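You operate a simulated robot arm through the tools that you are given. There is no shell and no other tool. Be economical: measure what you need, move in short steps, check, and stop when the job is done.

The job below is to be done with a simulated two-armed robot. You get a single attempt, and the scene is never put back.

TASK
Fit the silver valve cover and tighten its six bolts, the middle two first.
Fine: bolts 2 and 5 are the middle ones; the spark plugs stay in the rack.

It is judged by the outcome, as a careful person would: the job done as asked, and still so three seconds after it is handed in. It fails if anything else is knocked over, pushed out of place, dropped, spilled or broken. A push-on lid holds only when it is set on centred and level and pressed home; a screw cap is set on level and turned clockwise until tight.

THE ROBOT
Two 7-joint arms with two-finger parallel grippers on one trunk, on a base that drives. Base frame: it is fixed to the floor where the robot stands at the start and does not move with it; the origin is under the middle of the robot, x ahead of it, y to its left, z up. Units: cm, degrees, N and s.
The left shoulder is at the start at [7.1, 15.6, 135.5], the right one opposite. Places, roughly: black bench engine [230, -20, 90]; blue lock pin [220, -20, 100]; number five bolt [40, -20, 80]; number four bolt [40, -30, 80]; number one bolt [50, -30, 80]; number six bolt [40, 0, 80]; number three bolt [50, 0, 80]; number two bolt [50, -20, 80]; red lock pin [70, -20, 100]; silver engine [80, -20, 100]; six-cylinder engine [400, 0, 100]; top of the silver cylinder head [100, -10, 110]; yellow lock pin [380, 0, 110]. Payload 3.91 kg a hand.
The tool frame of a hand sits at the grasp point between the pads (the TCP): z along the fingers, y along the line on which they close. The tips reach 3 cm beyond it. Largest opening 11 cm; finger width 2, thickness 1; the body of the gripper, 4.8 by 11.2 cm, starts 5.5 cm behind the TCP.
Orientation is that of the tool frame in the base frame, as a unit quaternion [w, x, y, z]. With the fingers straight down and closing along the base's y, the tool's x points along the base's -x, its y along +y and its z along -z.

THE INTERFACE
- The arms move only by the tool servo_tool. It takes "left_commands", "right_commands" or both (then of equal length, played together; a hand with none holds still); each is one flat list of numbers, 7 for each row, row after row: the opening, from 0 (shut) to 1 (fully open), then the shift along the tool's x, y, z in units of 200 mm (1.0 is 200 mm), then the turn, a rotation vector about the tool's x, y, z in units of 120 degrees (1.0 is 120 degrees). In form: [claw, dx, dy, dz, ax, ay, az, claw, dx, dy, dz, ax, ay, az, ...]. A call has 1 to 12 rows; each row is the pose to reach, as a shift and turn from the pose commanded when the call began, along the tool's axes at that moment. A call with a number of a shift or a turn outside -1 to 1 is refused whole. Each row takes 0.2 s and may step no farther than 5 cm and 8.6 degrees from the row before; otherwise, or with a gripper value out of range, the whole call is refused. A pose out of reach is approached as far as the arm can. The call stops where the force on the tool passes 40 N (or 10 N more than at its start, if that is more) or the arm is blocked; 0.2 s more then pass. The fingers move at their own pace (about 10.8 cm/s each) and stop on an object; they squeeze with about 22 N. The grip force told is the motor's: it shows also when the fingers shut on nothing. Time passes only in rows, and 0.2 s behind the last, so rows that repeat a pose let the fingers close. The reply holds the time, the measured pose of the TCP, the force on the tool along the base axes, the opening and the grip force, in the units named above and with some noise, with the torque about the TCP (base axes, N m) and any sound that the robot's microphone picked up.
- Cameras (640 x 400 px; columns grow to the right, rows downward): "scene" is now at [13.84, 0.39, 158.34]; the picture's right is [0.07, -1.00, -0.00], its down [-0.57, -0.04, -0.82] and it looks along [0.82, 0.06, -0.57] (base axes); focal length 214 px, centre (320, 200). "left" rides on the left gripper at [7.2, -1.7, -10.3] in its tool frame; the picture's right is [0.23, 0.97, 0.00], its down [-0.76, 0.18, -0.62] and it looks along [-0.61, 0.14, 0.78] (tool axes); focal length 222 px, centre (320, 200). "right" rides on the right gripper at [7.2, 1.7, -10.3] in its tool frame; the picture's right is [-0.23, 0.97, 0.00], its down [-0.76, -0.18, -0.62] and it looks along [-0.61, -0.14, 0.78] (tool axes); focal length 222 px, centre (320, 200). There is no depth. A picture from a camera that has moved, and an enlarged one, comes with that camera's place and axes in the base frame and with its lens.
- grab_frame(camera): a new picture of that camera. No time passes.
- raise_lower(by): slides the trunk up (or, below 0, down) by that many cm; the arms and the scene camera ride with it, the base frame stays. It gives what a move gives, with no picture.
- roll_base(legs): drives the robot by 1 to 6 legs, each [ahead, left, turn to the left] in cm, cm and degrees, along the robot's own axes; the way and the turn of a leg run together, so that a leg with both is an arc; at most 150 cm and 180 degrees a leg. The arms and the cameras ride along, it lands a little off, and it stops where it bumps. It gives what a move gives.
- turn_head(pan, tilt): turns the head with the scene camera to pan (to the left, within 86 degrees either way) and tilt (down, from -29 to 69), counted from straight ahead of the robot. It gives what a move gives.
- inspect(camera, box): a new picture of the part [left, top, right, bottom] of that camera's present view, enlarged. No time passes.
- job_done(): hands the job in; it is judged then, once.

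Work in short steps. Places have to be worked out from the pictures, the camera data and where the tool is seen: move nearer, look again, correct. Check each grasp and each placing, and mend what went wrong. You have 120 turns and 88 pictures in all, those below and enlarged ones among them. Open the grippers and draw the arms clear of the work before you hand the job in, unless the task says otherwise; then end with one line.

The tools are called after ">>>" by a JSON object that holds its "method" and its "body". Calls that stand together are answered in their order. servo_tool: Moves the arms, as the interface text tells. Its arguments: {"type":"object","properties":{"left_commands":{"type":"array","items":{"type":"number"}},"right_commands":{"type":"array","items":{"type":"number"}}},"required":[]} The other tools are called the same way: raise_lower (by) slides the trunk up or down; roll_base (legs) drives the base; turn_head (pan, tilt) turns the head that bears the scene camera; grab_frame (camera) takes a picture; inspect (camera, box) takes an enlarged picture of a part of a camera's view; job_done () hands the job in.

At the start:

```text
time: 0.0
left_tcp_pos: [51.12, 18.18, 152.92]
left_tcp_rot: [0.001, -0.001, 1.0, 0.0]
left_force: [-0.5, 0.5, -0.3]
left_ft_torque: [0.04, 0.02, -0.01]
left_finger_gap: 11.02
left_grip_force: 0.0
right_tcp_pos: [63.82, -37.2, 145.98]
right_tcp_rot: [0.0, 0.001, 1.0, 0.0]
right_force: [-0.2, -0.3, 0.1]
right_ft_torque: [-0.02, 0.01, -0.01]
right_finger_gap: 11.0
right_grip_force: 0.0
trunk travel left (down, up): [-80.0, 14.0]
robot x, y, heading: [-0.19, -0.13, -0.1]
head pan, tilt: [4.1, 34.9]
```

scene: 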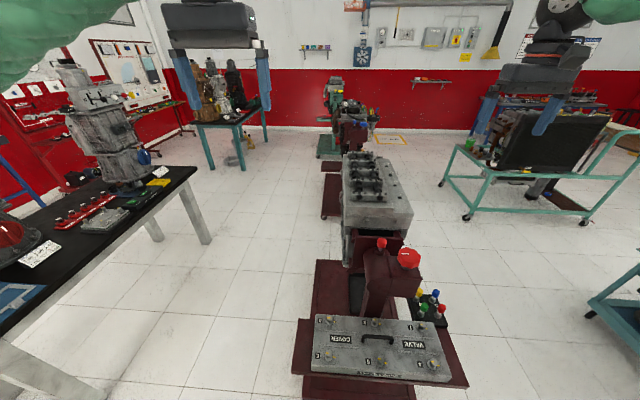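
right: 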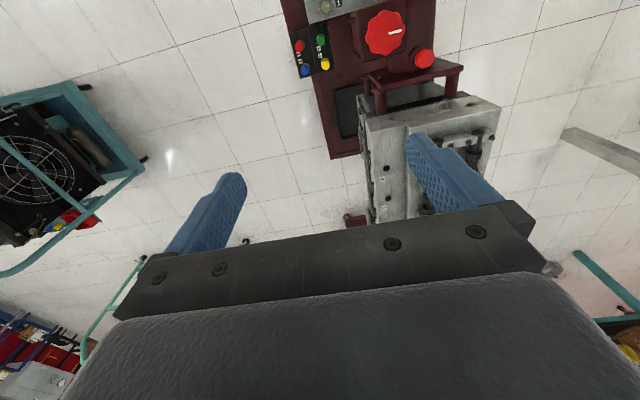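
left: 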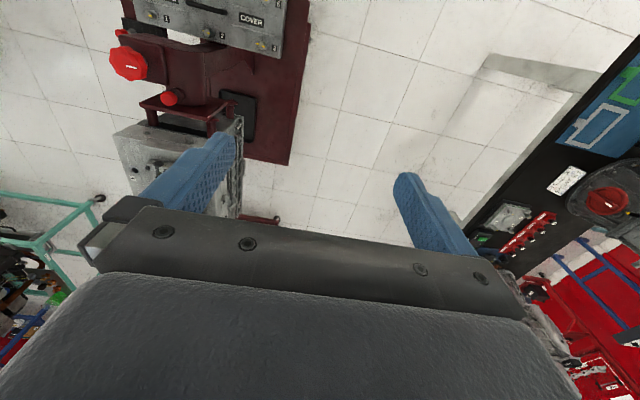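

The cover seems to lie on a tray nearest the robot, with the silver engine behind. I'll enlarge both.

>>> {"method": "inspect", "body": {"camera": "scene", "box": [280, 280, 480, 400]}}

>>> {"method": "inspect", "body": {"camera": "scene", "box": [300, 140, 480, 280]}}

```text
3.20 times, centred on (380, 340) of scene
camera zoom: at [13.84, 0.39, 158.34], right [0.07, -1.0, 0.0], down [-0.57, -0.04, -0.82], along [0.82, 0.06, -0.57], focal length 686 px, centre (128, -248)
```

zoom: 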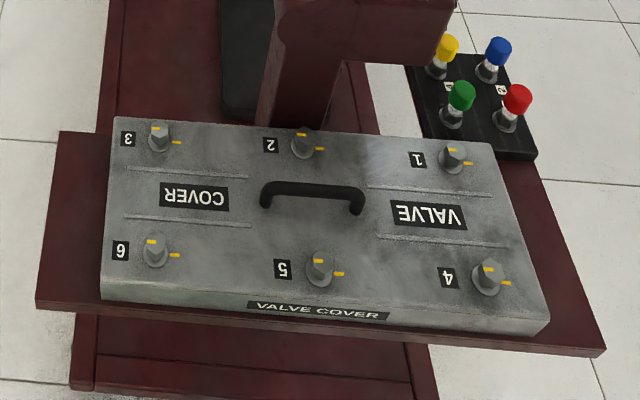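

```text
2.86 times, centred on (390, 210) of scene
camera zoom: at [13.84, 0.39, 158.34], right [0.07, -1.0, 0.0], down [-0.57, -0.04, -0.82], along [0.82, 0.06, -0.57], focal length 613 px, centre (120, 171)
```

zoom: 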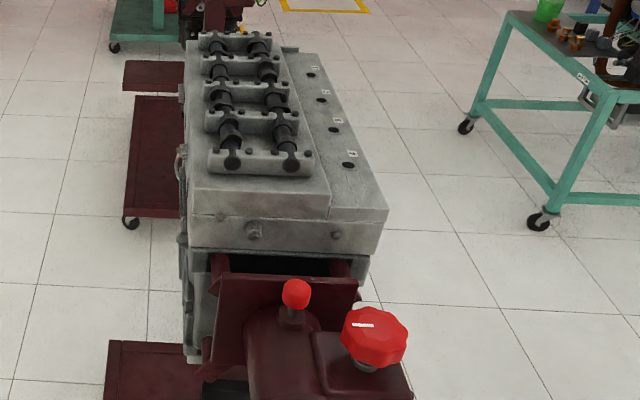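

The cover (about 41×15 cm, with bolts loosely standing in it) lies on the tray at about (45,-16). The engine head's deck runs lengthwise along x. I'll bring the right hand camera over the head for a look.

>>> {"method": "servo_tool", "body": {"right_commands": [1, -0.06, 0.2, -0.04, 0, 0, 0, 1, -0.12, 0.4, -0.08, 0, 0, 0, 1, -0.18, 0.6, -0.12, 0, 0, 0, 1, -0.24, 0.8, -0.16, 0, 0, 0, 1, -0.3, 1.0, -0.2, 0, 0, 0]}}

>>> {"method": "grab_frame", "body": {"camera": "right"}}

```text
time: 1.2
left_tcp_pos: [51.42, 18.27, 152.91]
left_tcp_rot: [-0.001, 0.0, 1.0, -0.001]
left_force: [-0.3, -0.4, 0.4]
left_ft_torque: [0.0, 0.03, 0.01]
left_finger_gap: 11.0
left_grip_force: 0.2
right_tcp_pos: [70.03, -17.2, 149.91]
right_tcp_rot: [-0.001, 0.001, 1.0, -0.001]
right_force: [-0.1, 0.4, -0.1]
right_ft_torque: [-0.02, 0.02, -0.04]
right_finger_gap: 11.0
right_grip_force: 0.0
trunk travel left (down, up): [-80.0, 14.0]
robot x, y, heading: [0.05, 0.11, -0.0]
head pan, tilt: [4.1, 34.9]
```

```text
82 pictures are left
camera right: at [62.94, -15.5, 160.23], right [0.23, 0.97, 0.0], down [0.76, -0.18, 0.62], along [0.61, -0.14, -0.78], focal length 222 px, centre (320, 200)
```

right: 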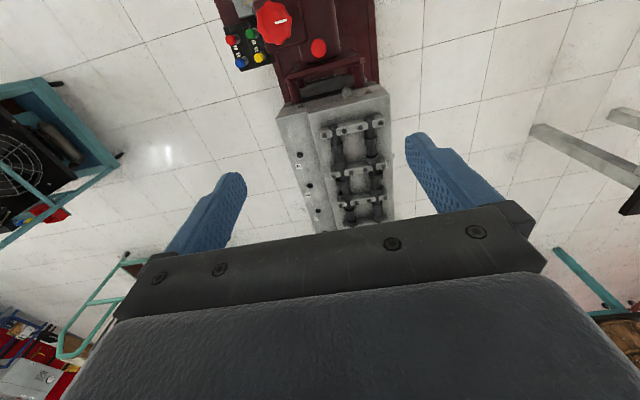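

>>> {"method": "inspect", "body": {"camera": "right", "box": [240, 60, 440, 230]}}

```text
2.35 times, centred on (340, 145) of right
camera zoom: at [62.94, -15.5, 160.23], right [0.23, 0.97, 0.0], down [0.76, -0.18, 0.62], along [0.61, -0.14, -0.78], focal length 523 px, centre (273, 329)
```

zoom: 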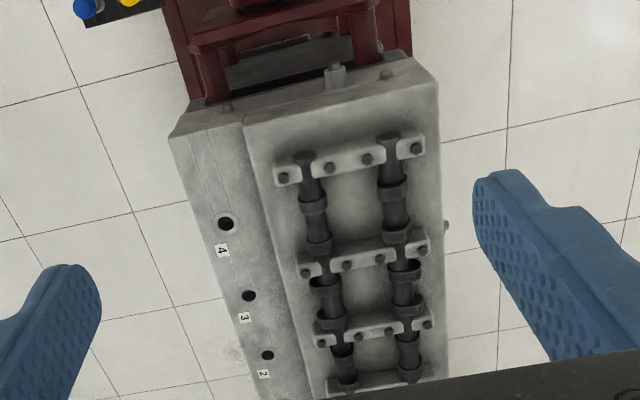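

The head may be rolled sideways on its stand; I'll enlarge the front of the head in both views to measure the tilt.

>>> {"method": "inspect", "body": {"camera": "scene", "box": [335, 150, 435, 300]}}

>>> {"method": "inspect", "body": {"camera": "right", "box": [260, 0, 420, 130]}}

```text
2.67 times, centred on (385, 225) of scene
camera zoom: at [14.04, 0.59, 158.31], right [0.07, -1.0, 0.0], down [-0.57, -0.04, -0.82], along [0.82, 0.06, -0.57], focal length 572 px, centre (147, 133)
```

zoom: 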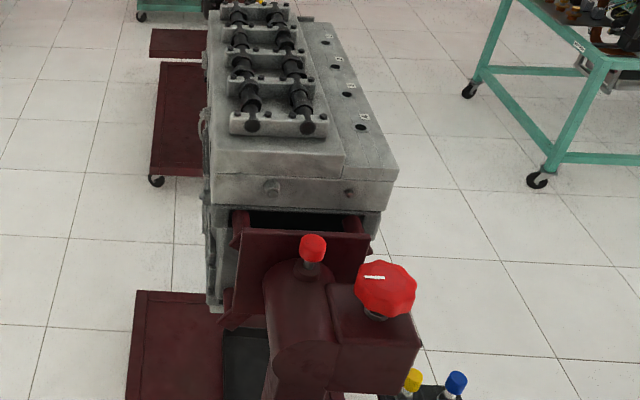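

```text
3.08 times, centred on (340, 65) of right
camera zoom: at [62.94, -15.5, 160.23], right [0.23, 0.97, 0.0], down [0.76, -0.18, 0.62], along [0.61, -0.14, -0.78], focal length 684 px, centre (258, 615)
```

zoom: 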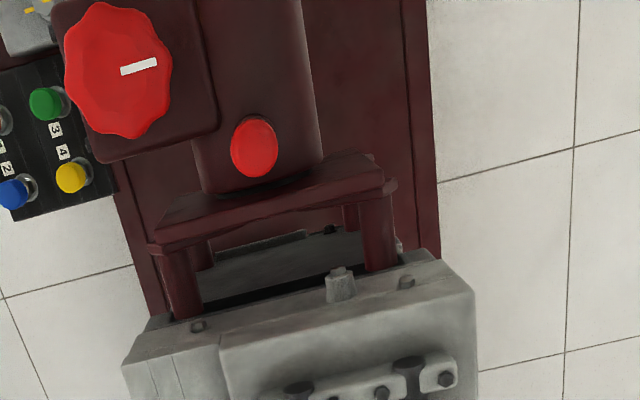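

The deck is level (z≈107, near edge x≈79, y from -4 to -22). The cover's centre would sit near x≈100, so driving looks necessary; I'll look at the floor in front and beside the stand.

>>> {"method": "turn_head", "body": {"pan": 0, "tilt": 66}}

>>> {"method": "grab_frame", "body": {"camera": "scene"}}

```text
time: 2.2
left_tcp_pos: [51.05, 18.22, 152.95]
left_tcp_rot: [0.001, 0.0, 1.0, 0.001]
left_force: [-0.1, -0.9, -0.3]
left_ft_torque: [0.0, -0.01, 0.02]
left_finger_gap: 11.02
left_grip_force: 0.2
right_tcp_pos: [69.9, -17.3, 149.83]
right_tcp_rot: [-0.001, 0.0, 1.0, -0.001]
right_force: [0.0, 0.1, 0.4]
right_ft_torque: [0.01, 0.01, -0.02]
right_finger_gap: 11.02
right_grip_force: 0.1
trunk travel left (down, up): [-80.0, 14.0]
robot x, y, heading: [-0.18, 0.04, -0.2]
head pan, tilt: [0.0, 66.0]
```

```text
78 pictures are left
camera scene: at [10.95, -0.22, 154.24], right [0.0, -1.0, 0.0], down [-0.91, 0.0, -0.41], along [0.41, 0.0, -0.91], focal length 214 px, centre (320, 200)
```

scene: 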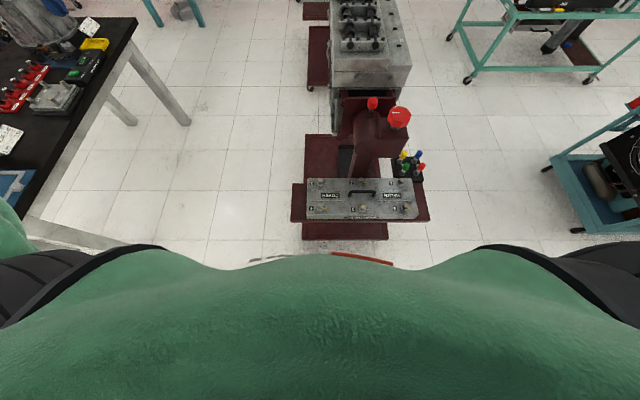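

The stand's foot spans about x 47–141, y up to +12, and the lane on its left (y 12–100) is free. From about (65,55) facing -y, both the tray and the deck should be in reach, so I'll back off, turn right, and drive there.

>>> {"method": "roll_base", "body": {"legs": [[-20, 0, 0], [0, 0, -90], [-55, 0, 0]]}}

>>> {"method": "roll_base", "body": {"legs": [[0, 85, 0]]}}

>>> {"method": "turn_head", "body": {"pan": 0, "tilt": 50}}

>>> {"method": "grab_frame", "body": {"camera": "scene"}}

```text
time: 3.8
left_tcp_pos: [31.43, 18.53, 153.22]
left_tcp_rot: [0.002, -0.006, 1.0, 0.0]
left_force: [-0.9, -0.6, 0.1]
left_ft_torque: [0.03, -0.06, -0.04]
left_finger_gap: 10.99
left_grip_force: 0.1
right_tcp_pos: [50.46, -16.8, 150.24]
right_tcp_rot: [0.001, -0.005, 1.0, 0.0]
right_force: [-0.3, 0.1, 0.1]
right_ft_torque: [-0.03, -0.07, 0.02]
right_finger_gap: 10.99
right_grip_force: 0.0
trunk travel left (down, up): [-80.0, 14.0]
robot x, y, heading: [-18.71, 0.19, 0.6]
head pan, tilt: [0.0, 66.0]
stopped in leg 1: the robot was blocked; the commanded pose is now the measured one
```

```text
time: 8.4
left_tcp_pos: [31.53, 104.42, 152.88]
left_tcp_rot: [0.0, -0.002, 1.0, 0.0]
left_force: [0.5, 0.4, -0.2]
left_ft_torque: [0.0, -0.01, -0.02]
left_finger_gap: 11.0
left_grip_force: 0.0
right_tcp_pos: [50.46, 69.14, 149.83]
right_tcp_rot: [0.0, -0.001, 1.0, 0.0]
right_force: [-0.1, -0.1, 0.1]
right_ft_torque: [0.02, 0.01, -0.01]
right_finger_gap: 10.99
right_grip_force: 0.0
trunk travel left (down, up): [-80.0, 14.0]
robot x, y, heading: [-19.83, 86.01, 0.3]
head pan, tilt: [0.0, 66.0]
```

```text
time: 9.2
left_tcp_pos: [31.54, 104.6, 152.91]
left_tcp_rot: [0.0, -0.002, 1.0, -0.001]
left_force: [0.0, -0.1, 0.7]
left_ft_torque: [0.01, -0.01, 0.0]
left_finger_gap: 11.02
left_grip_force: 0.0
right_tcp_pos: [50.54, 69.11, 149.82]
right_tcp_rot: [0.0, -0.001, 1.0, 0.0]
right_force: [0.4, 0.5, 0.3]
right_ft_torque: [0.02, 0.0, -0.01]
right_finger_gap: 10.99
right_grip_force: 0.1
trunk travel left (down, up): [-80.0, 14.0]
robot x, y, heading: [-19.46, 86.35, 0.2]
head pan, tilt: [0.0, 50.0]
```

```text
77 pictures are left
camera scene: at [-6.8, 86.0, 156.14], right [0.0, -1.0, 0.0], down [-0.77, 0.0, -0.64], along [0.64, 0.0, -0.77], focal length 214 px, centre (320, 200)
```

scene: 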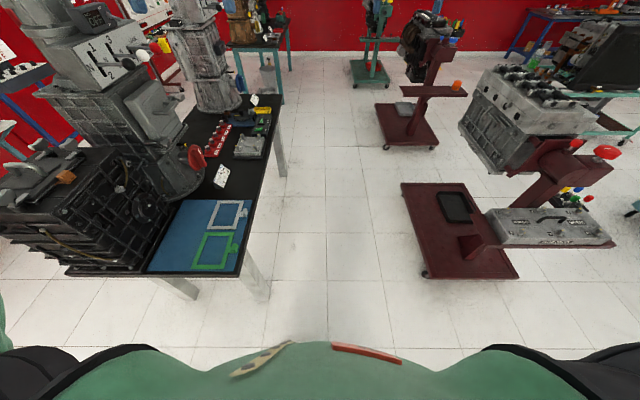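

Something behind blocked the backing, so the robot is now at (-19,86), heading 0. The floor ahead is clear; I'll go right 31, ahead 30, turn right 90, then slide left 55.

>>> {"method": "roll_base", "body": {"legs": [[30, -31, 0], [0, 0, -90], [0, 55, 0]]}}

>>> {"method": "grab_frame", "body": {"camera": "scene"}}

```text
time: 18.4
left_tcp_pos: [82.72, 3.01, 152.93]
left_tcp_rot: [0.001, 0.711, 0.703, 0.0]
left_force: [0.1, 0.0, -0.5]
left_ft_torque: [0.0, 0.01, 0.01]
left_finger_gap: 10.99
left_grip_force: 0.1
right_tcp_pos: [46.92, -15.33, 149.9]
right_tcp_rot: [0.0, 0.712, 0.702, 0.0]
right_force: [0.1, -0.4, -0.8]
right_ft_torque: [0.0, -0.01, 0.01]
right_finger_gap: 11.01
right_grip_force: 0.1
trunk travel left (down, up): [-80.0, 14.0]
robot x, y, heading: [65.6, 54.11, -90.8]
head pan, tilt: [0.0, 50.0]
```

```text
76 pictures are left
camera scene: at [65.09, 41.33, 156.15], right [-1.0, 0.01, 0.0], down [0.01, 0.77, -0.64], along [-0.01, -0.64, -0.77], focal length 214 px, centre (320, 200)
```

scene: 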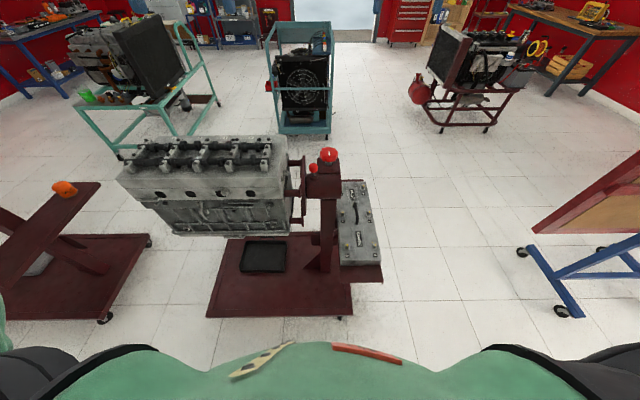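

Well placed: the deck and tray are both in front. I'll enlarge the deck and cover.

>>> {"method": "inspect", "body": {"camera": "scene", "box": [110, 120, 300, 240]}}

>>> {"method": "grab_frame", "body": {"camera": "right"}}

>>> {"method": "grab_frame", "body": {"camera": "left"}}

```text
3.33 times, centred on (205, 180) of scene
camera zoom: at [65.09, 41.33, 156.15], right [-1.0, 0.01, 0.0], down [0.01, 0.77, -0.64], along [-0.01, -0.64, -0.77], focal length 715 px, centre (703, 267)
```

zoom: 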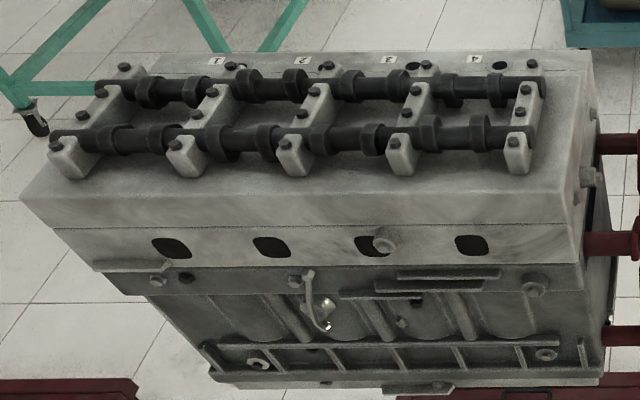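

```text
74 pictures are left
camera right: at [48.84, -8.21, 160.24], right [0.97, -0.24, 0.0], down [-0.19, -0.76, 0.62], along [-0.15, -0.6, -0.78], focal length 222 px, centre (320, 200)
```

right: 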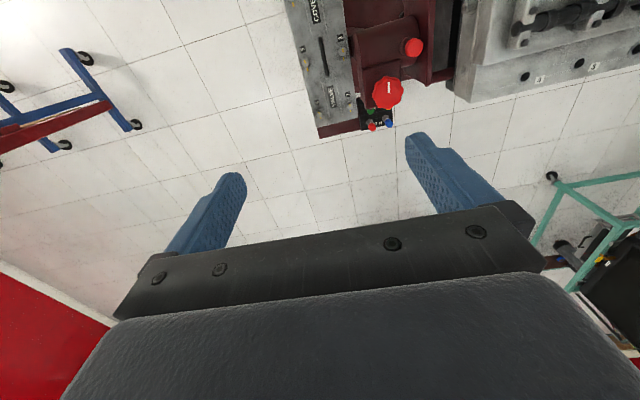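

```text
73 pictures are left
camera left: at [81.06, 10.17, 163.31], right [0.98, 0.22, 0.0], down [0.17, -0.76, 0.62], along [0.13, -0.61, -0.78], focal length 222 px, centre (320, 200)
```

left: 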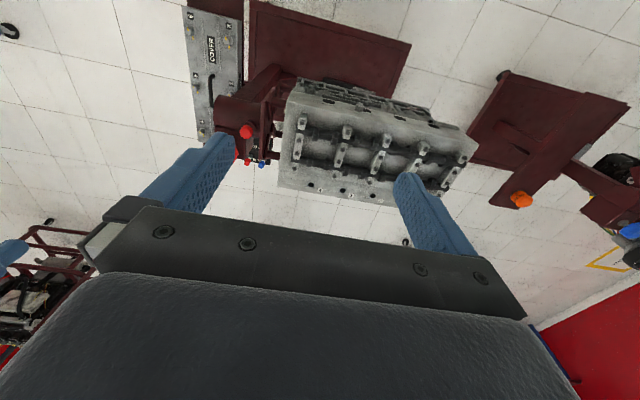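

I need the head's edge geometry more clearly; zooming on its near (knob) end.

>>> {"method": "inspect", "body": {"camera": "scene", "box": [230, 125, 310, 215]}}

>>> {"method": "inspect", "body": {"camera": "left", "box": [270, 70, 490, 210]}}

```text
4.44 times, centred on (270, 170) of scene
camera zoom: at [65.09, 41.33, 156.15], right [-1.0, 0.01, 0.0], down [0.01, 0.77, -0.64], along [-0.01, -0.64, -0.77], focal length 953 px, centre (542, 333)
```

zoom: 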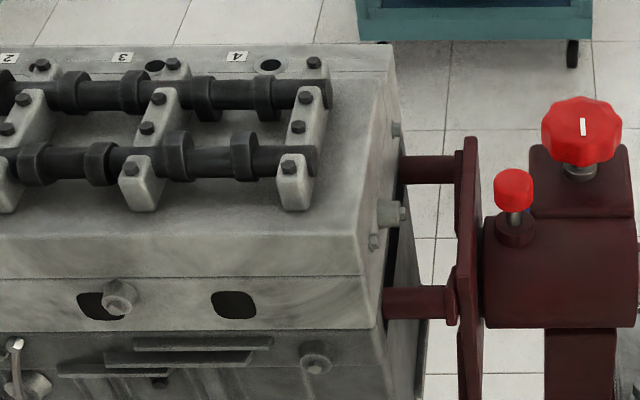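

```text
2.86 times, centred on (380, 140) of left
camera zoom: at [81.06, 10.17, 163.31], right [0.98, 0.22, 0.0], down [0.17, -0.76, 0.62], along [0.13, -0.61, -0.78], focal length 635 px, centre (149, 371)
```

zoom: 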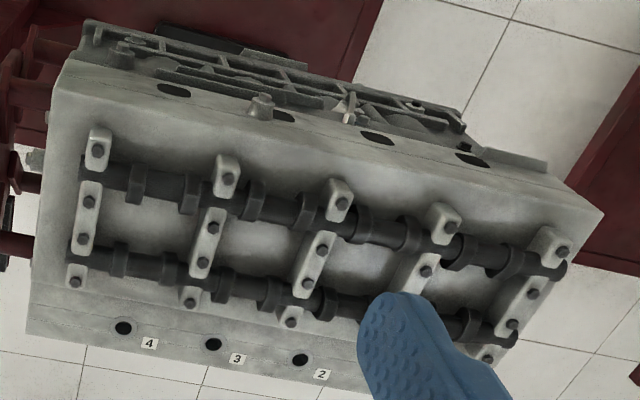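

Deck: x 77–125.6, y -5 to -22, z≈110.5, so the centre is at about (101.3,-13.4), level within error. Now I'll lower the right hand near the cover for a close look.

>>> {"method": "servo_tool", "body": {"right_commands": [0.5, 0.14, 0, 0.19, 0, 0, 0, 0.5, 0.28, 0, 0.38, 0, 0, 0, 0.5, 0.42, 0, 0.57, 0, 0, 0, 0.5, 0.56, 0, 0.76, 0, 0, 0, 0.5, 0.7, 0, 0.95, 0, 0, 0]}}

>>> {"method": "servo_tool", "body": {"right_commands": [0.5, 0.05, 0, 0.2, 0, 0, 0, 0.5, 0.1, 0, 0.4, 0, 0, 0, 0.5, 0.1, 0, 0.6, 0, 0, 0]}}

>>> {"method": "grab_frame", "body": {"camera": "right"}}

```text
time: 19.6
left_tcp_pos: [82.85, 3.0, 152.96]
left_tcp_rot: [0.0, 0.711, 0.703, 0.0]
left_force: [0.4, -0.6, -0.1]
left_ft_torque: [-0.02, -0.02, 0.0]
left_finger_gap: 11.01
left_grip_force: 0.0
right_tcp_pos: [47.66, -0.82, 130.94]
right_tcp_rot: [-0.001, 0.712, 0.702, 0.001]
right_force: [0.4, -0.4, 0.1]
right_ft_torque: [-0.01, 0.0, -0.03]
right_finger_gap: 5.5
right_grip_force: 0.0
trunk travel left (down, up): [-80.0, 14.0]
robot x, y, heading: [65.44, 54.61, -90.7]
head pan, tilt: [0.0, 50.0]
```

```text
time: 20.4
left_tcp_pos: [82.85, 2.91, 152.81]
left_tcp_rot: [-0.001, 0.712, 0.702, 0.0]
left_force: [-0.1, 0.4, -0.1]
left_ft_torque: [0.02, -0.02, 0.01]
left_finger_gap: 10.98
left_grip_force: 0.1
right_tcp_pos: [47.41, 0.71, 118.68]
right_tcp_rot: [0.0, 0.712, 0.702, 0.0]
right_force: [-0.1, -0.9, 0.6]
right_ft_torque: [-0.01, 0.0, -0.01]
right_finger_gap: 5.5
right_grip_force: 0.0
trunk travel left (down, up): [-80.0, 14.0]
robot x, y, heading: [65.21, 54.56, -90.6]
head pan, tilt: [0.0, 50.0]
```

```text
70 pictures are left
camera right: at [49.26, 7.79, 129.09], right [0.97, -0.24, 0.0], down [-0.19, -0.76, 0.62], along [-0.15, -0.6, -0.78], focal length 222 px, centre (320, 200)
```

right: 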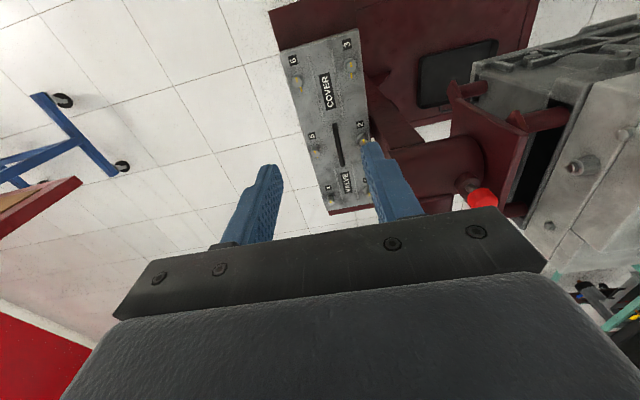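

>>> {"method": "inspect", "body": {"camera": "right", "box": [265, 20, 385, 220]}}

>>> {"method": "inspect", "body": {"camera": "scene", "box": [320, 170, 400, 280]}}

```text
2.00 times, centred on (325, 120) of right
camera zoom: at [49.26, 7.79, 129.09], right [0.97, -0.24, 0.0], down [-0.19, -0.76, 0.62], along [-0.15, -0.6, -0.78], focal length 444 px, centre (310, 360)
```

zoom: 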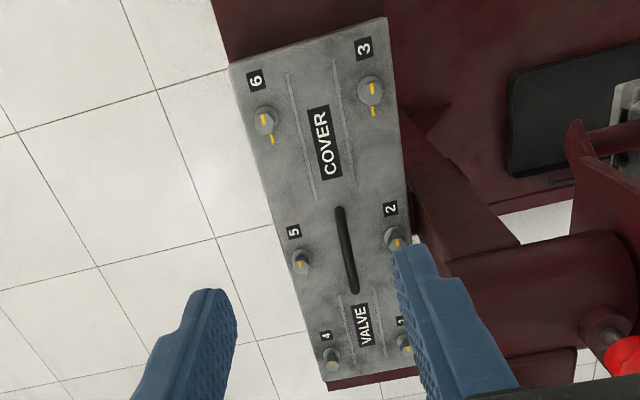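

```text
3.64 times, centred on (360, 225) of scene
camera zoom: at [65.17, 41.2, 156.14], right [-1.0, 0.01, 0.0], down [0.01, 0.77, -0.64], along [-0.01, -0.64, -0.77], focal length 780 px, centre (174, 109)
```

zoom: 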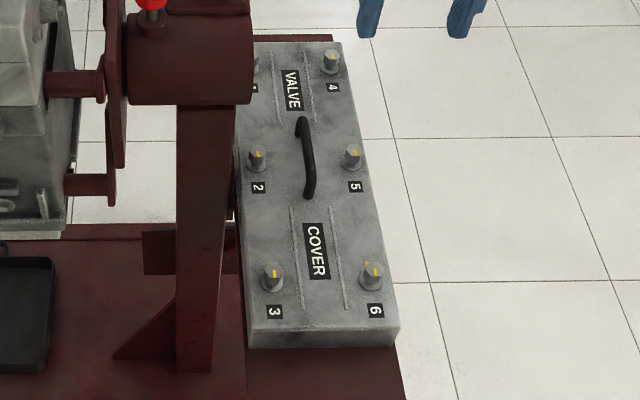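

Combining views, the cover top is at z≈74.5, centre about (48,-16.5), 44×16.5 cm, with the handle top near (47.7,-16.2,78). I'll move above the handle and check.

>>> {"method": "servo_tool", "body": {"right_commands": [0.5, -0.17, 0, 0.1, 0, 0, 0, 0.5, -0.34, 0, 0.2, 0, 0, 0, 0.5, -0.51, 0, 0.3, 0, 0, 0, 0.5, -0.68, 0, 0.4, 0, 0, 0, 0.5, -0.85, 0.015, 0.5, 0, 0, 0, 0.5, -0.85, 0.015, 0.7, 0, 0, 0, 0.5, -0.85, 0.015, 0.9, 0, 0, 0, 0.5, -0.85, 0.015, 1.0, 0, 0, 0]}}

>>> {"method": "grab_frame", "body": {"camera": "right"}}

>>> {"method": "inspect", "body": {"camera": "scene", "box": [300, 120, 420, 280]}}

```text
time: 22.2
left_tcp_pos: [82.93, 2.99, 153.0]
left_tcp_rot: [0.0, 0.711, 0.703, 0.0]
left_force: [-0.3, 0.2, 0.5]
left_ft_torque: [0.02, -0.02, 0.0]
left_finger_gap: 11.0
left_grip_force: 0.1
right_tcp_pos: [45.95, -15.17, 100.48]
right_tcp_rot: [0.001, 0.711, 0.703, 0.0]
right_force: [0.4, -0.6, -0.4]
right_ft_torque: [0.0, 0.01, -0.01]
right_finger_gap: 5.51
right_grip_force: 0.1
right hand out of reach, approached as far as the arm can: row 7, 8
trunk travel left (down, up): [-80.0, 14.0]
robot x, y, heading: [65.54, 54.24, -90.5]
head pan, tilt: [0.0, 50.0]
```

```text
67 pictures are left
camera right: at [47.84, -8.03, 110.77], right [0.97, -0.24, 0.0], down [-0.19, -0.76, 0.62], along [-0.15, -0.6, -0.78], focal length 222 px, centre (320, 200)
```

right: 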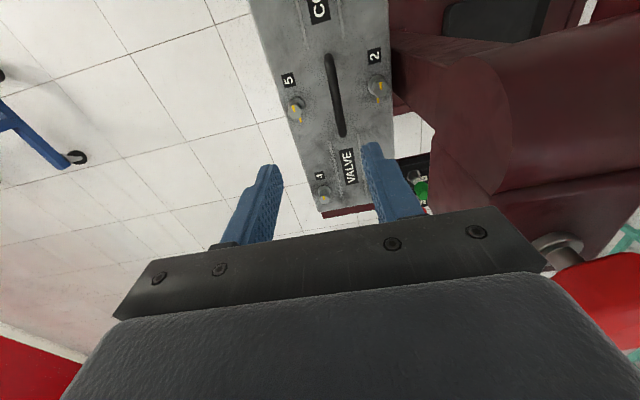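

```text
2.50 times, centred on (360, 200) of scene
camera zoom: at [65.16, 41.37, 156.15], right [-1.0, 0.01, 0.0], down [0.01, 0.77, -0.64], along [-0.01, -0.64, -0.77], focal length 536 px, centre (220, 200)
```

zoom: 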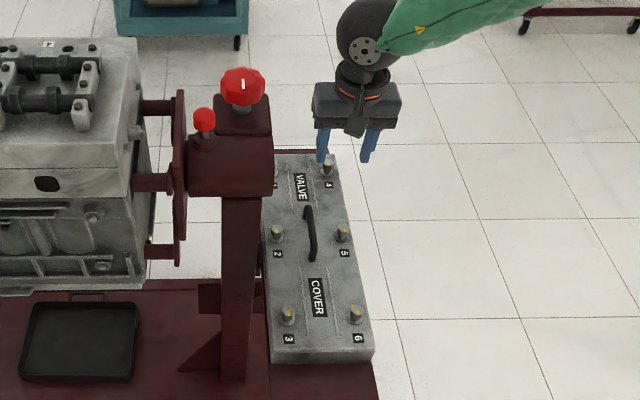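

The handle is at (48.1,-16.1) and the arm is at its low limit, so I'll lower the trunk 15 and then align.

>>> {"method": "raise_lower", "body": {"by": -15}}

>>> {"method": "servo_tool", "body": {"right_commands": [0.5, -0.04, 0.1, 0, 0, 0, 0]}}

>>> {"method": "grab_frame", "body": {"camera": "right"}}

```text
time: 24.0
left_tcp_pos: [82.87, 2.91, 137.99]
left_tcp_rot: [0.0, 0.711, 0.703, -0.001]
left_force: [0.7, -0.1, 0.5]
left_ft_torque: [0.02, 0.02, 0.01]
left_finger_gap: 11.0
left_grip_force: 0.1
right_tcp_pos: [46.11, -15.17, 85.51]
right_tcp_rot: [0.001, 0.712, 0.702, 0.001]
right_force: [0.1, -0.2, -0.2]
right_ft_torque: [-0.04, 0.01, 0.02]
right_finger_gap: 5.5
right_grip_force: 0.0
trunk travel left (down, up): [-65.0, 29.0]
robot x, y, heading: [65.54, 53.94, -90.6]
head pan, tilt: [0.0, 50.0]
```

```text
time: 24.4
left_tcp_pos: [82.88, 3.03, 138.06]
left_tcp_rot: [0.0, 0.711, 0.703, 0.0]
left_force: [0.1, 0.3, -0.8]
left_ft_torque: [0.01, 0.01, 0.0]
left_finger_gap: 11.01
left_grip_force: 0.0
right_tcp_pos: [46.78, -15.28, 86.42]
right_tcp_rot: [0.001, 0.712, 0.702, 0.001]
right_force: [0.5, 0.5, -0.8]
right_ft_torque: [0.02, -0.01, -0.02]
right_finger_gap: 5.5
right_grip_force: 0.1
right hand out of reach, approached as far as the arm can: row 1
trunk travel left (down, up): [-65.0, 29.0]
robot x, y, heading: [65.47, 54.57, -90.6]
head pan, tilt: [0.0, 50.0]
```

```text
65 pictures are left
camera right: at [48.67, -8.26, 96.76], right [0.97, -0.24, 0.0], down [-0.19, -0.76, 0.62], along [-0.15, -0.61, -0.78], focal length 222 px, centre (320, 200)
```

right: 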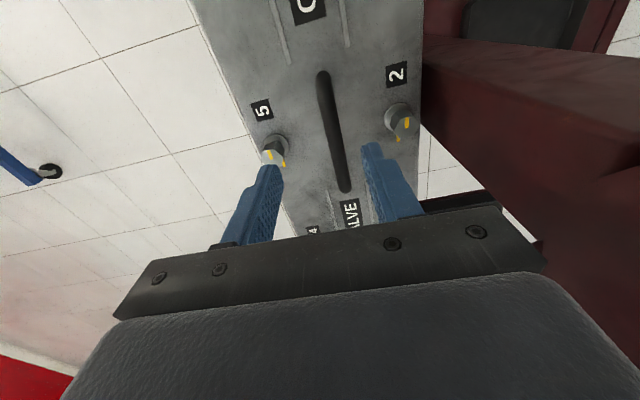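

The handle is at (48.2,-15.8), still at the arm's limit. I'll raise the hand 6, lower the trunk 12, then align.

>>> {"method": "servo_tool", "body": {"right_commands": [0.5, 0, 0, -0.2, 0, 0, 0, 0.5, 0, 0, -0.35, 0, 0, 0]}}

>>> {"method": "raise_lower", "body": {"by": -12}}

>>> {"method": "servo_tool", "body": {"right_commands": [0.5, 0, 0, 0, 0, 0, 0, 0.5, 0, 0, 0, 0, 0, 0]}}

```text
time: 25.0
left_tcp_pos: [82.9, 2.98, 137.98]
left_tcp_rot: [0.0, 0.711, 0.703, 0.0]
left_force: [0.4, 0.3, 0.2]
left_ft_torque: [-0.03, 0.0, 0.01]
left_finger_gap: 11.01
left_grip_force: 0.1
right_tcp_pos: [46.76, -15.02, 93.44]
right_tcp_rot: [0.0, 0.712, 0.702, 0.0]
right_force: [0.4, -0.6, -0.2]
right_ft_torque: [0.01, 0.01, 0.01]
right_finger_gap: 5.52
right_grip_force: 0.1
trunk travel left (down, up): [-65.0, 29.0]
robot x, y, heading: [65.53, 54.14, -91.0]
head pan, tilt: [0.0, 50.0]
```

```text
time: 26.5
left_tcp_pos: [82.93, 3.01, 125.9]
left_tcp_rot: [0.0, 0.711, 0.703, 0.0]
left_force: [-0.3, -0.4, 0.6]
left_ft_torque: [-0.02, 0.0, -0.03]
left_finger_gap: 11.01
left_grip_force: 0.1
right_tcp_pos: [46.77, -15.12, 81.59]
right_tcp_rot: [0.001, 0.712, 0.702, 0.0]
right_force: [-0.3, -0.1, -0.2]
right_ft_torque: [0.01, -0.03, 0.0]
right_finger_gap: 5.51
right_grip_force: 0.3
trunk travel left (down, up): [-53.0, 41.0]
robot x, y, heading: [65.51, 54.11, -90.7]
head pan, tilt: [0.0, 50.0]
```

```text
time: 27.1
left_tcp_pos: [82.82, 3.07, 125.88]
left_tcp_rot: [0.0, 0.711, 0.703, 0.0]
left_force: [0.0, 0.6, -1.0]
left_ft_torque: [-0.02, -0.01, 0.0]
left_finger_gap: 10.98
left_grip_force: 0.1
right_tcp_pos: [46.74, -15.2, 81.48]
right_tcp_rot: [0.0, 0.712, 0.702, 0.001]
right_force: [-0.6, 0.8, 0.0]
right_ft_torque: [0.02, 0.0, -0.04]
right_finger_gap: 5.51
right_grip_force: 0.1
trunk travel left (down, up): [-53.0, 41.0]
robot x, y, heading: [65.37, 54.29, -90.8]
head pan, tilt: [0.0, 50.0]
```

Now shift +1.4 in x and check visually.

>>> {"method": "servo_tool", "body": {"right_commands": [0.5, -0.03, 0.072, 0, 0, 0, 0, 0.5, -0.03, 0.072, 0, 0, 0, 0]}}

>>> {"method": "grab_frame", "body": {"camera": "right"}}

>>> {"method": "inspect", "body": {"camera": "scene", "box": [310, 110, 420, 230]}}

```text
time: 27.7
left_tcp_pos: [82.77, 3.0, 126.0]
left_tcp_rot: [0.0, 0.712, 0.703, 0.0]
left_force: [0.7, 0.8, -0.4]
left_ft_torque: [-0.03, 0.03, 0.0]
left_finger_gap: 11.01
left_grip_force: 0.1
right_tcp_pos: [48.33, -15.83, 81.5]
right_tcp_rot: [0.001, 0.712, 0.702, 0.001]
right_force: [0.1, -0.1, 0.4]
right_ft_torque: [-0.04, -0.01, 0.01]
right_finger_gap: 5.5
right_grip_force: 0.1
trunk travel left (down, up): [-53.0, 41.0]
robot x, y, heading: [65.64, 54.4, -91.0]
head pan, tilt: [0.0, 50.0]
```

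```text
64 pictures are left
camera right: at [50.09, -8.63, 91.87], right [0.97, -0.24, 0.0], down [-0.19, -0.76, 0.62], along [-0.15, -0.61, -0.78], focal length 222 px, centre (320, 200)
```

right: 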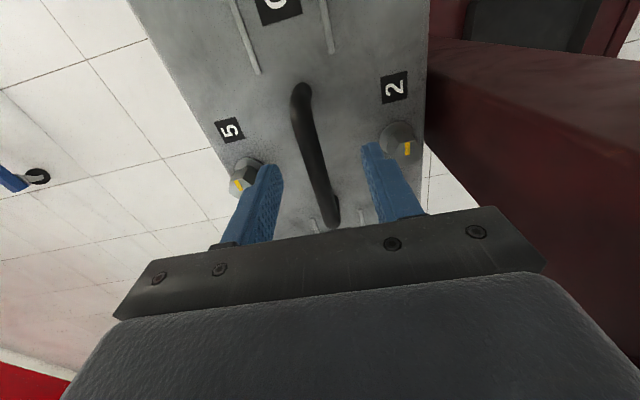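

```text
3.33 times, centred on (365, 170) of scene
camera zoom: at [65.14, 41.39, 129.16], right [-1.0, 0.01, 0.0], down [0.01, 0.77, -0.64], along [-0.01, -0.64, -0.77], focal length 715 px, centre (170, 300)
```

zoom: 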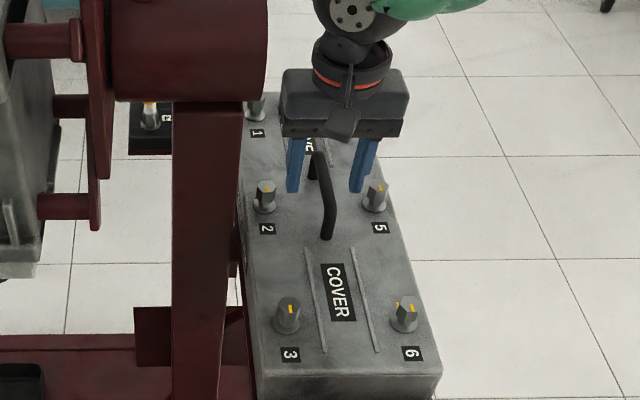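

Aligned over the handle. I'll narrow the opening, descend 3 cm and look at the forces.

>>> {"method": "servo_tool", "body": {"right_commands": [0.38, 0.015, -0.008, 0.0, 0, 0, 0, 0.38, 0.015, -0.008, 0.05, 0, 0, 0, 0.38, 0.015, -0.008, 0.1, 0, 0, 0, 0.38, 0.015, -0.008, 0.15, 0, 0, 0]}}

>>> {"method": "inspect", "body": {"camera": "scene", "box": [310, 110, 420, 230]}}

```text
time: 28.7
left_tcp_pos: [82.87, 3.15, 126.0]
left_tcp_rot: [0.001, 0.711, 0.703, 0.0]
left_force: [1.5, -0.2, 0.5]
left_ft_torque: [0.01, -0.02, 0.03]
left_finger_gap: 11.02
left_grip_force: 0.0
right_tcp_pos: [48.05, -15.41, 78.47]
right_tcp_rot: [0.001, 0.712, 0.702, 0.0]
right_force: [0.1, 3.2, 12.8]
right_ft_torque: [0.14, 0.32, -0.07]
right_finger_gap: 4.19
right_grip_force: 0.1
trunk travel left (down, up): [-53.0, 41.0]
robot x, y, heading: [65.0, 54.67, -91.1]
head pan, tilt: [0.0, 50.0]
```

```text
3.33 times, centred on (365, 170) of scene
camera zoom: at [65.16, 41.46, 129.2], right [-1.0, 0.01, 0.0], down [0.01, 0.77, -0.64], along [-0.01, -0.64, -0.77], focal length 715 px, centre (170, 300)
```

zoom: 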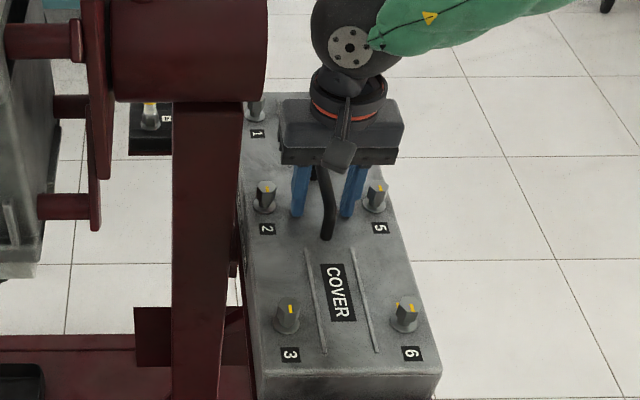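

Fingertips touched the cover top (z≈75.5). Back off 0.4 cm and close on the handle.

>>> {"method": "servo_tool", "body": {"right_commands": [0.38, 0, 0, -0.02, 0, 0, 0, 0, 0, 0, -0.02, 0, 0, 0, 0, 0, 0, -0.02, 0, 0, 0, 0, 0, 0, -0.02, 0, 0, 0, 0, 0, 0, -0.02, 0, 0, 0]}}

>>> {"method": "grab_frame", "body": {"camera": "right"}}

```text
time: 29.9
left_tcp_pos: [82.8, 2.91, 125.98]
left_tcp_rot: [0.0, 0.711, 0.703, 0.001]
left_force: [-0.6, -0.2, 0.6]
left_ft_torque: [-0.01, 0.03, 0.01]
left_finger_gap: 11.02
left_grip_force: 0.1
right_tcp_pos: [47.91, -15.41, 78.68]
right_tcp_rot: [0.0, 0.712, 0.702, 0.001]
right_force: [-0.7, 0.2, -0.2]
right_ft_torque: [0.28, -0.05, 0.2]
right_finger_gap: 1.26
right_grip_force: 21.9
trunk travel left (down, up): [-53.0, 41.0]
robot x, y, heading: [65.25, 54.04, -90.8]
head pan, tilt: [0.0, 50.0]
```

```text
61 pictures are left
camera right: at [49.78, -8.34, 89.18], right [0.97, -0.24, 0.0], down [-0.19, -0.76, 0.62], along [-0.15, -0.6, -0.78], focal length 222 px, centre (320, 200)
```

right: 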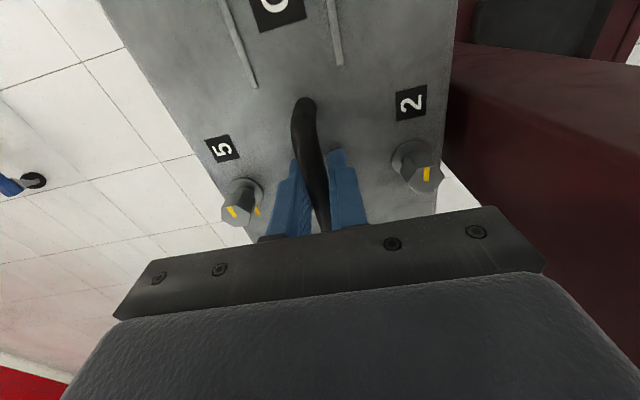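

Gripped the handle (gap 1.26). Lift 2 cm, then shift 4 cm away from the housing, and check weight and level.

>>> {"method": "servo_tool", "body": {"right_commands": [0, 0, 0, -0.025, 0, 0, 0, 0, 0, 0, -0.05, 0, 0, 0, 0, 0, 0, -0.075, 0, 0, 0, 0, 0, 0, -0.1, 0, 0, 0, 0, 0, 0, -0.1, 0, 0, 0]}}

>>> {"method": "grab_frame", "body": {"camera": "scene"}}

```text
time: 31.1
left_tcp_pos: [82.87, 3.03, 125.9]
left_tcp_rot: [0.0, 0.711, 0.703, 0.001]
left_force: [0.3, 0.2, 0.2]
left_ft_torque: [-0.01, -0.03, 0.01]
left_finger_gap: 11.01
left_grip_force: 0.0
right_tcp_pos: [48.06, -15.47, 80.91]
right_tcp_rot: [0.0, 0.712, 0.702, 0.002]
right_force: [0.5, 0.7, -10.7]
right_ft_torque: [0.08, 0.0, -0.03]
right_finger_gap: 1.27
right_grip_force: 22.5
trunk travel left (down, up): [-53.0, 41.0]
robot x, y, heading: [65.42, 54.48, -90.6]
head pan, tilt: [0.0, 50.0]
```

```text
60 pictures are left
camera scene: at [65.14, 41.25, 129.13], right [-1.0, 0.01, 0.0], down [0.01, 0.77, -0.64], along [-0.01, -0.64, -0.77], focal length 214 px, centre (320, 200)
```

scene: 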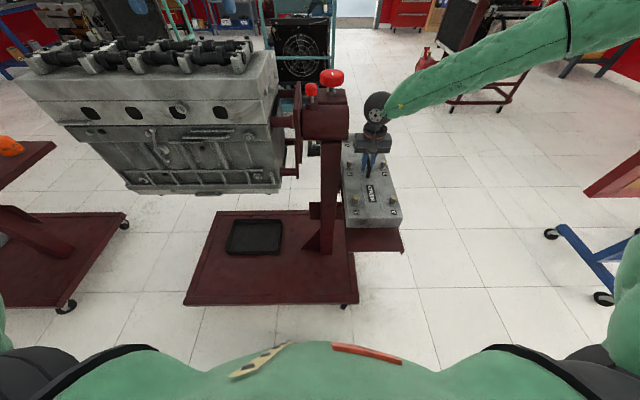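

Lifted cleanly (about 1.1 kg, level). I'll shift it 4 cm to -x clear of the housing, and move the left hand out of the way to the left.

>>> {"method": "servo_tool", "body": {"right_commands": [0, 0, -0.05, 0, 0, 0, 0, 0, 0, -0.1, 0, 0, 0, 0, 0, 0, -0.15, 0, 0, 0, 0, 0, 0, -0.2, 0, 0, 0, 0, 0, 0, -0.2, 0, 0, 0, 0, 0, 0, -0.2, 0, 0, 0, 0], "left_commands": [1, 0.15, 0.15, 0, 0, 0, 0, 1, 0.3, 0.3, 0, 0, 0, 0, 1, 0.45, 0.45, 0, 0, 0, 0, 1, 0.6, 0.6, 0, 0, 0, 0, 1, 0.75, 0.75, 0, 0, 0, 0, 1, 0.9, 0.9, 0, 0, 0, 0]}}

>>> {"method": "raise_lower", "body": {"by": 15}}

>>> {"method": "grab_frame", "body": {"camera": "scene"}}

```text
time: 32.7
left_tcp_pos: [101.36, 19.82, 123.95]
left_tcp_rot: [-0.031, 0.711, 0.702, 0.03]
left_force: [-0.4, 0.3, 0.5]
left_ft_torque: [-0.06, -0.02, 0.03]
left_finger_gap: 10.99
left_grip_force: 0.0
right_tcp_pos: [43.89, -15.14, 80.92]
right_tcp_rot: [0.001, 0.712, 0.702, 0.001]
right_force: [-0.8, -0.3, -8.7]
right_ft_torque: [0.09, -0.03, 0.0]
right_finger_gap: 1.26
right_grip_force: 22.2
trunk travel left (down, up): [-53.0, 41.0]
robot x, y, heading: [65.5, 54.32, -90.9]
head pan, tilt: [0.0, 50.0]
stopped in row 6 (left hand): the arm was blocked; the commanded pose is now the measured one
```

```text
time: 34.4
left_tcp_pos: [101.57, 19.33, 138.72]
left_tcp_rot: [-0.032, 0.711, 0.701, 0.031]
left_force: [-0.3, -0.7, -0.5]
left_ft_torque: [-0.07, 0.01, 0.01]
left_finger_gap: 10.99
left_grip_force: 0.1
right_tcp_pos: [44.05, -15.41, 95.82]
right_tcp_rot: [0.0, 0.712, 0.702, 0.0]
right_force: [0.0, 0.3, -9.4]
right_ft_torque: [0.12, 0.01, 0.01]
right_finger_gap: 1.26
right_grip_force: 22.2
trunk travel left (down, up): [-68.0, 26.0]
robot x, y, heading: [65.29, 54.46, -90.6]
head pan, tilt: [0.0, 50.0]
```

```text
59 pictures are left
camera scene: at [65.17, 41.23, 144.12], right [-1.0, 0.01, 0.0], down [0.01, 0.77, -0.64], along [-0.01, -0.64, -0.77], focal length 214 px, centre (320, 200)
```

scene: 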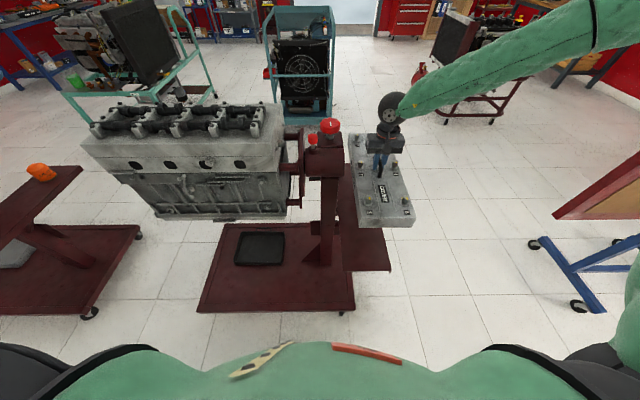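

Carrying well. Raise the trunk 15 more and the hand 18 for clearance above the knob and cams, then study the deck.

>>> {"method": "raise_lower", "body": {"by": 26}}

>>> {"method": "servo_tool", "body": {"right_commands": [0, 0, 0, -0.1, 0, 0, 0, 0, 0, 0, -0.2, 0, 0, 0, 0, 0, 0, -0.3, 0, 0, 0, 0, 0, 0, -0.4, 0, 0, 0, 0, 0, 0, -0.45, 0, 0, 0]}}

>>> {"method": "inspect", "body": {"camera": "scene", "box": [130, 140, 310, 260]}}

>>> {"method": "grab_frame", "body": {"camera": "left"}}

```text
time: 37.1
left_tcp_pos: [101.6, 19.49, 164.62]
left_tcp_rot: [-0.031, 0.711, 0.702, 0.03]
left_force: [0.4, -0.3, 0.2]
left_ft_torque: [0.02, -0.02, -0.02]
left_finger_gap: 11.0
left_grip_force: 0.1
right_tcp_pos: [44.08, -15.34, 121.8]
right_tcp_rot: [0.0, 0.712, 0.703, 0.001]
right_force: [-0.4, -0.5, -9.5]
right_ft_torque: [0.12, -0.01, -0.01]
right_finger_gap: 1.29
right_grip_force: 22.2
trunk travel left (down, up): [-94.0, 0.0]
robot x, y, heading: [65.42, 54.21, -90.7]
head pan, tilt: [0.0, 50.0]
```

```text
time: 38.3
left_tcp_pos: [101.48, 19.47, 164.84]
left_tcp_rot: [-0.031, 0.711, 0.702, 0.031]
left_force: [-0.2, 1.1, 0.2]
left_ft_torque: [0.0, -0.02, 0.03]
left_finger_gap: 10.98
left_grip_force: 0.1
right_tcp_pos: [44.23, -15.47, 130.8]
right_tcp_rot: [0.0, 0.712, 0.702, 0.001]
right_force: [0.7, 1.0, -9.5]
right_ft_torque: [0.15, 0.01, 0.0]
right_finger_gap: 1.24
right_grip_force: 22.4
trunk travel left (down, up): [-94.0, 0.0]
robot x, y, heading: [65.48, 54.28, -90.7]
head pan, tilt: [0.0, 50.0]
```

```text
3.33 times, centred on (220, 200) of scene
camera zoom: at [65.18, 41.29, 170.14], right [-1.0, 0.01, 0.0], down [0.01, 0.77, -0.64], along [-0.01, -0.64, -0.77], focal length 715 px, centre (653, 200)
```

zoom: 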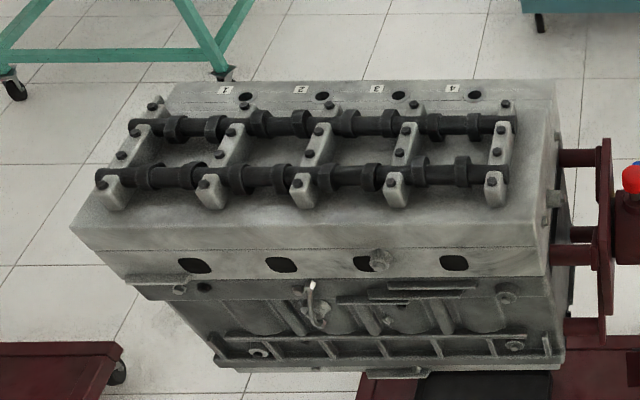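

```text
57 pictures are left
camera left: at [99.83, 25.78, 175.72], right [0.98, 0.21, 0.02], down [0.17, -0.82, 0.55], along [0.13, -0.54, -0.83], focal length 222 px, centre (320, 200)
```

left: 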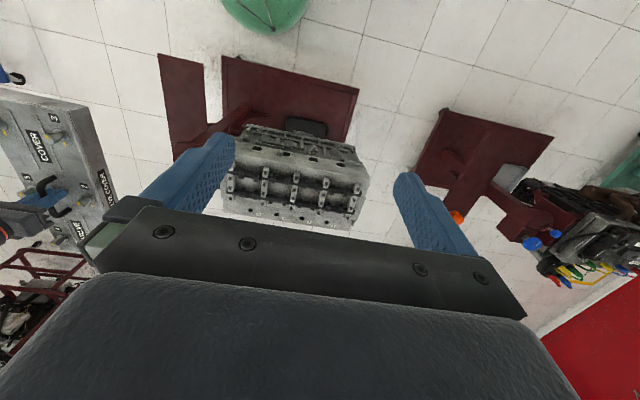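

The deck centre is at about (101.3,-13.6). The engine labels read with up = +y and the cover text has up = -x, so a clockwise quarter turn seen from above brings them into the same sense. I'll turn the hand +90° about its tool z in place.

>>> {"method": "servo_tool", "body": {"right_commands": [0, 0, 0, 0, 0, 0, 0.0682, 0, 0, 0, 0, 0, 0, 0.1364, 0, 0, 0, 0, 0, 0, 0.2045, 0, 0, 0, 0, 0, 0, 0.2727, 0, 0, 0, 0, 0, 0, 0.3409, 0, 0, 0, 0, 0, 0, 0.4091, 0, 0, 0, 0, 0, 0, 0.4773, 0, 0, 0, 0, 0, 0, 0.5455, 0, 0, 0, 0, 0, 0, 0.6136, 0, 0, 0, 0, 0, 0, 0.6818, 0, 0, 0, 0, 0, 0, 0.75, 0, 0, 0, 0, 0, 0, 0.75]}}

>>> {"method": "grab_frame", "body": {"camera": "scene"}}

```text
time: 40.9
left_tcp_pos: [101.53, 19.39, 164.77]
left_tcp_rot: [-0.031, 0.711, 0.702, 0.03]
left_force: [-0.8, -0.1, -0.1]
left_ft_torque: [-0.02, -0.04, 0.04]
left_finger_gap: 10.99
left_grip_force: 0.1
right_tcp_pos: [44.09, -15.45, 130.81]
right_tcp_rot: [-0.001, 1.0, -0.006, 0.0]
right_force: [-0.1, 0.3, -9.3]
right_ft_torque: [-0.01, -0.09, 0.02]
right_finger_gap: 1.27
right_grip_force: 21.2
trunk travel left (down, up): [-94.0, 0.0]
robot x, y, heading: [65.22, 54.02, -90.9]
head pan, tilt: [0.0, 50.0]
```

```text
56 pictures are left
camera scene: at [65.15, 41.23, 170.14], right [-1.0, 0.01, 0.0], down [0.01, 0.77, -0.64], along [-0.01, -0.64, -0.77], focal length 214 px, centre (320, 200)
```

scene: 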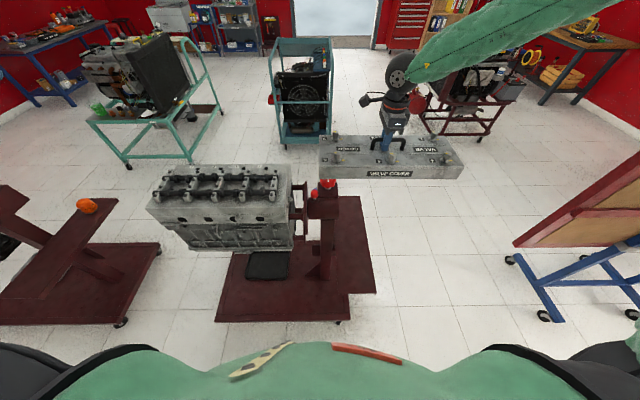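

Rotated correctly. Enlarge the cover to measure it relative to the hand before carrying it over.

>>> {"method": "inspect", "body": {"camera": "scene", "box": [310, 100, 470, 200]}}

```text
4.00 times, centred on (390, 150) of scene
camera zoom: at [65.15, 41.23, 170.14], right [-1.0, 0.01, 0.0], down [0.01, 0.77, -0.64], along [-0.01, -0.64, -0.77], focal length 858 px, centre (40, 400)
```

zoom: 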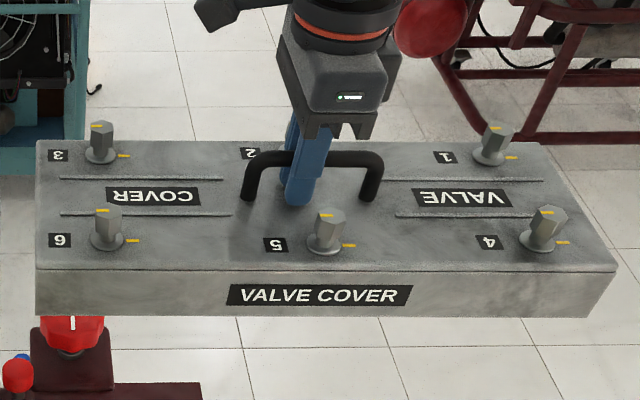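

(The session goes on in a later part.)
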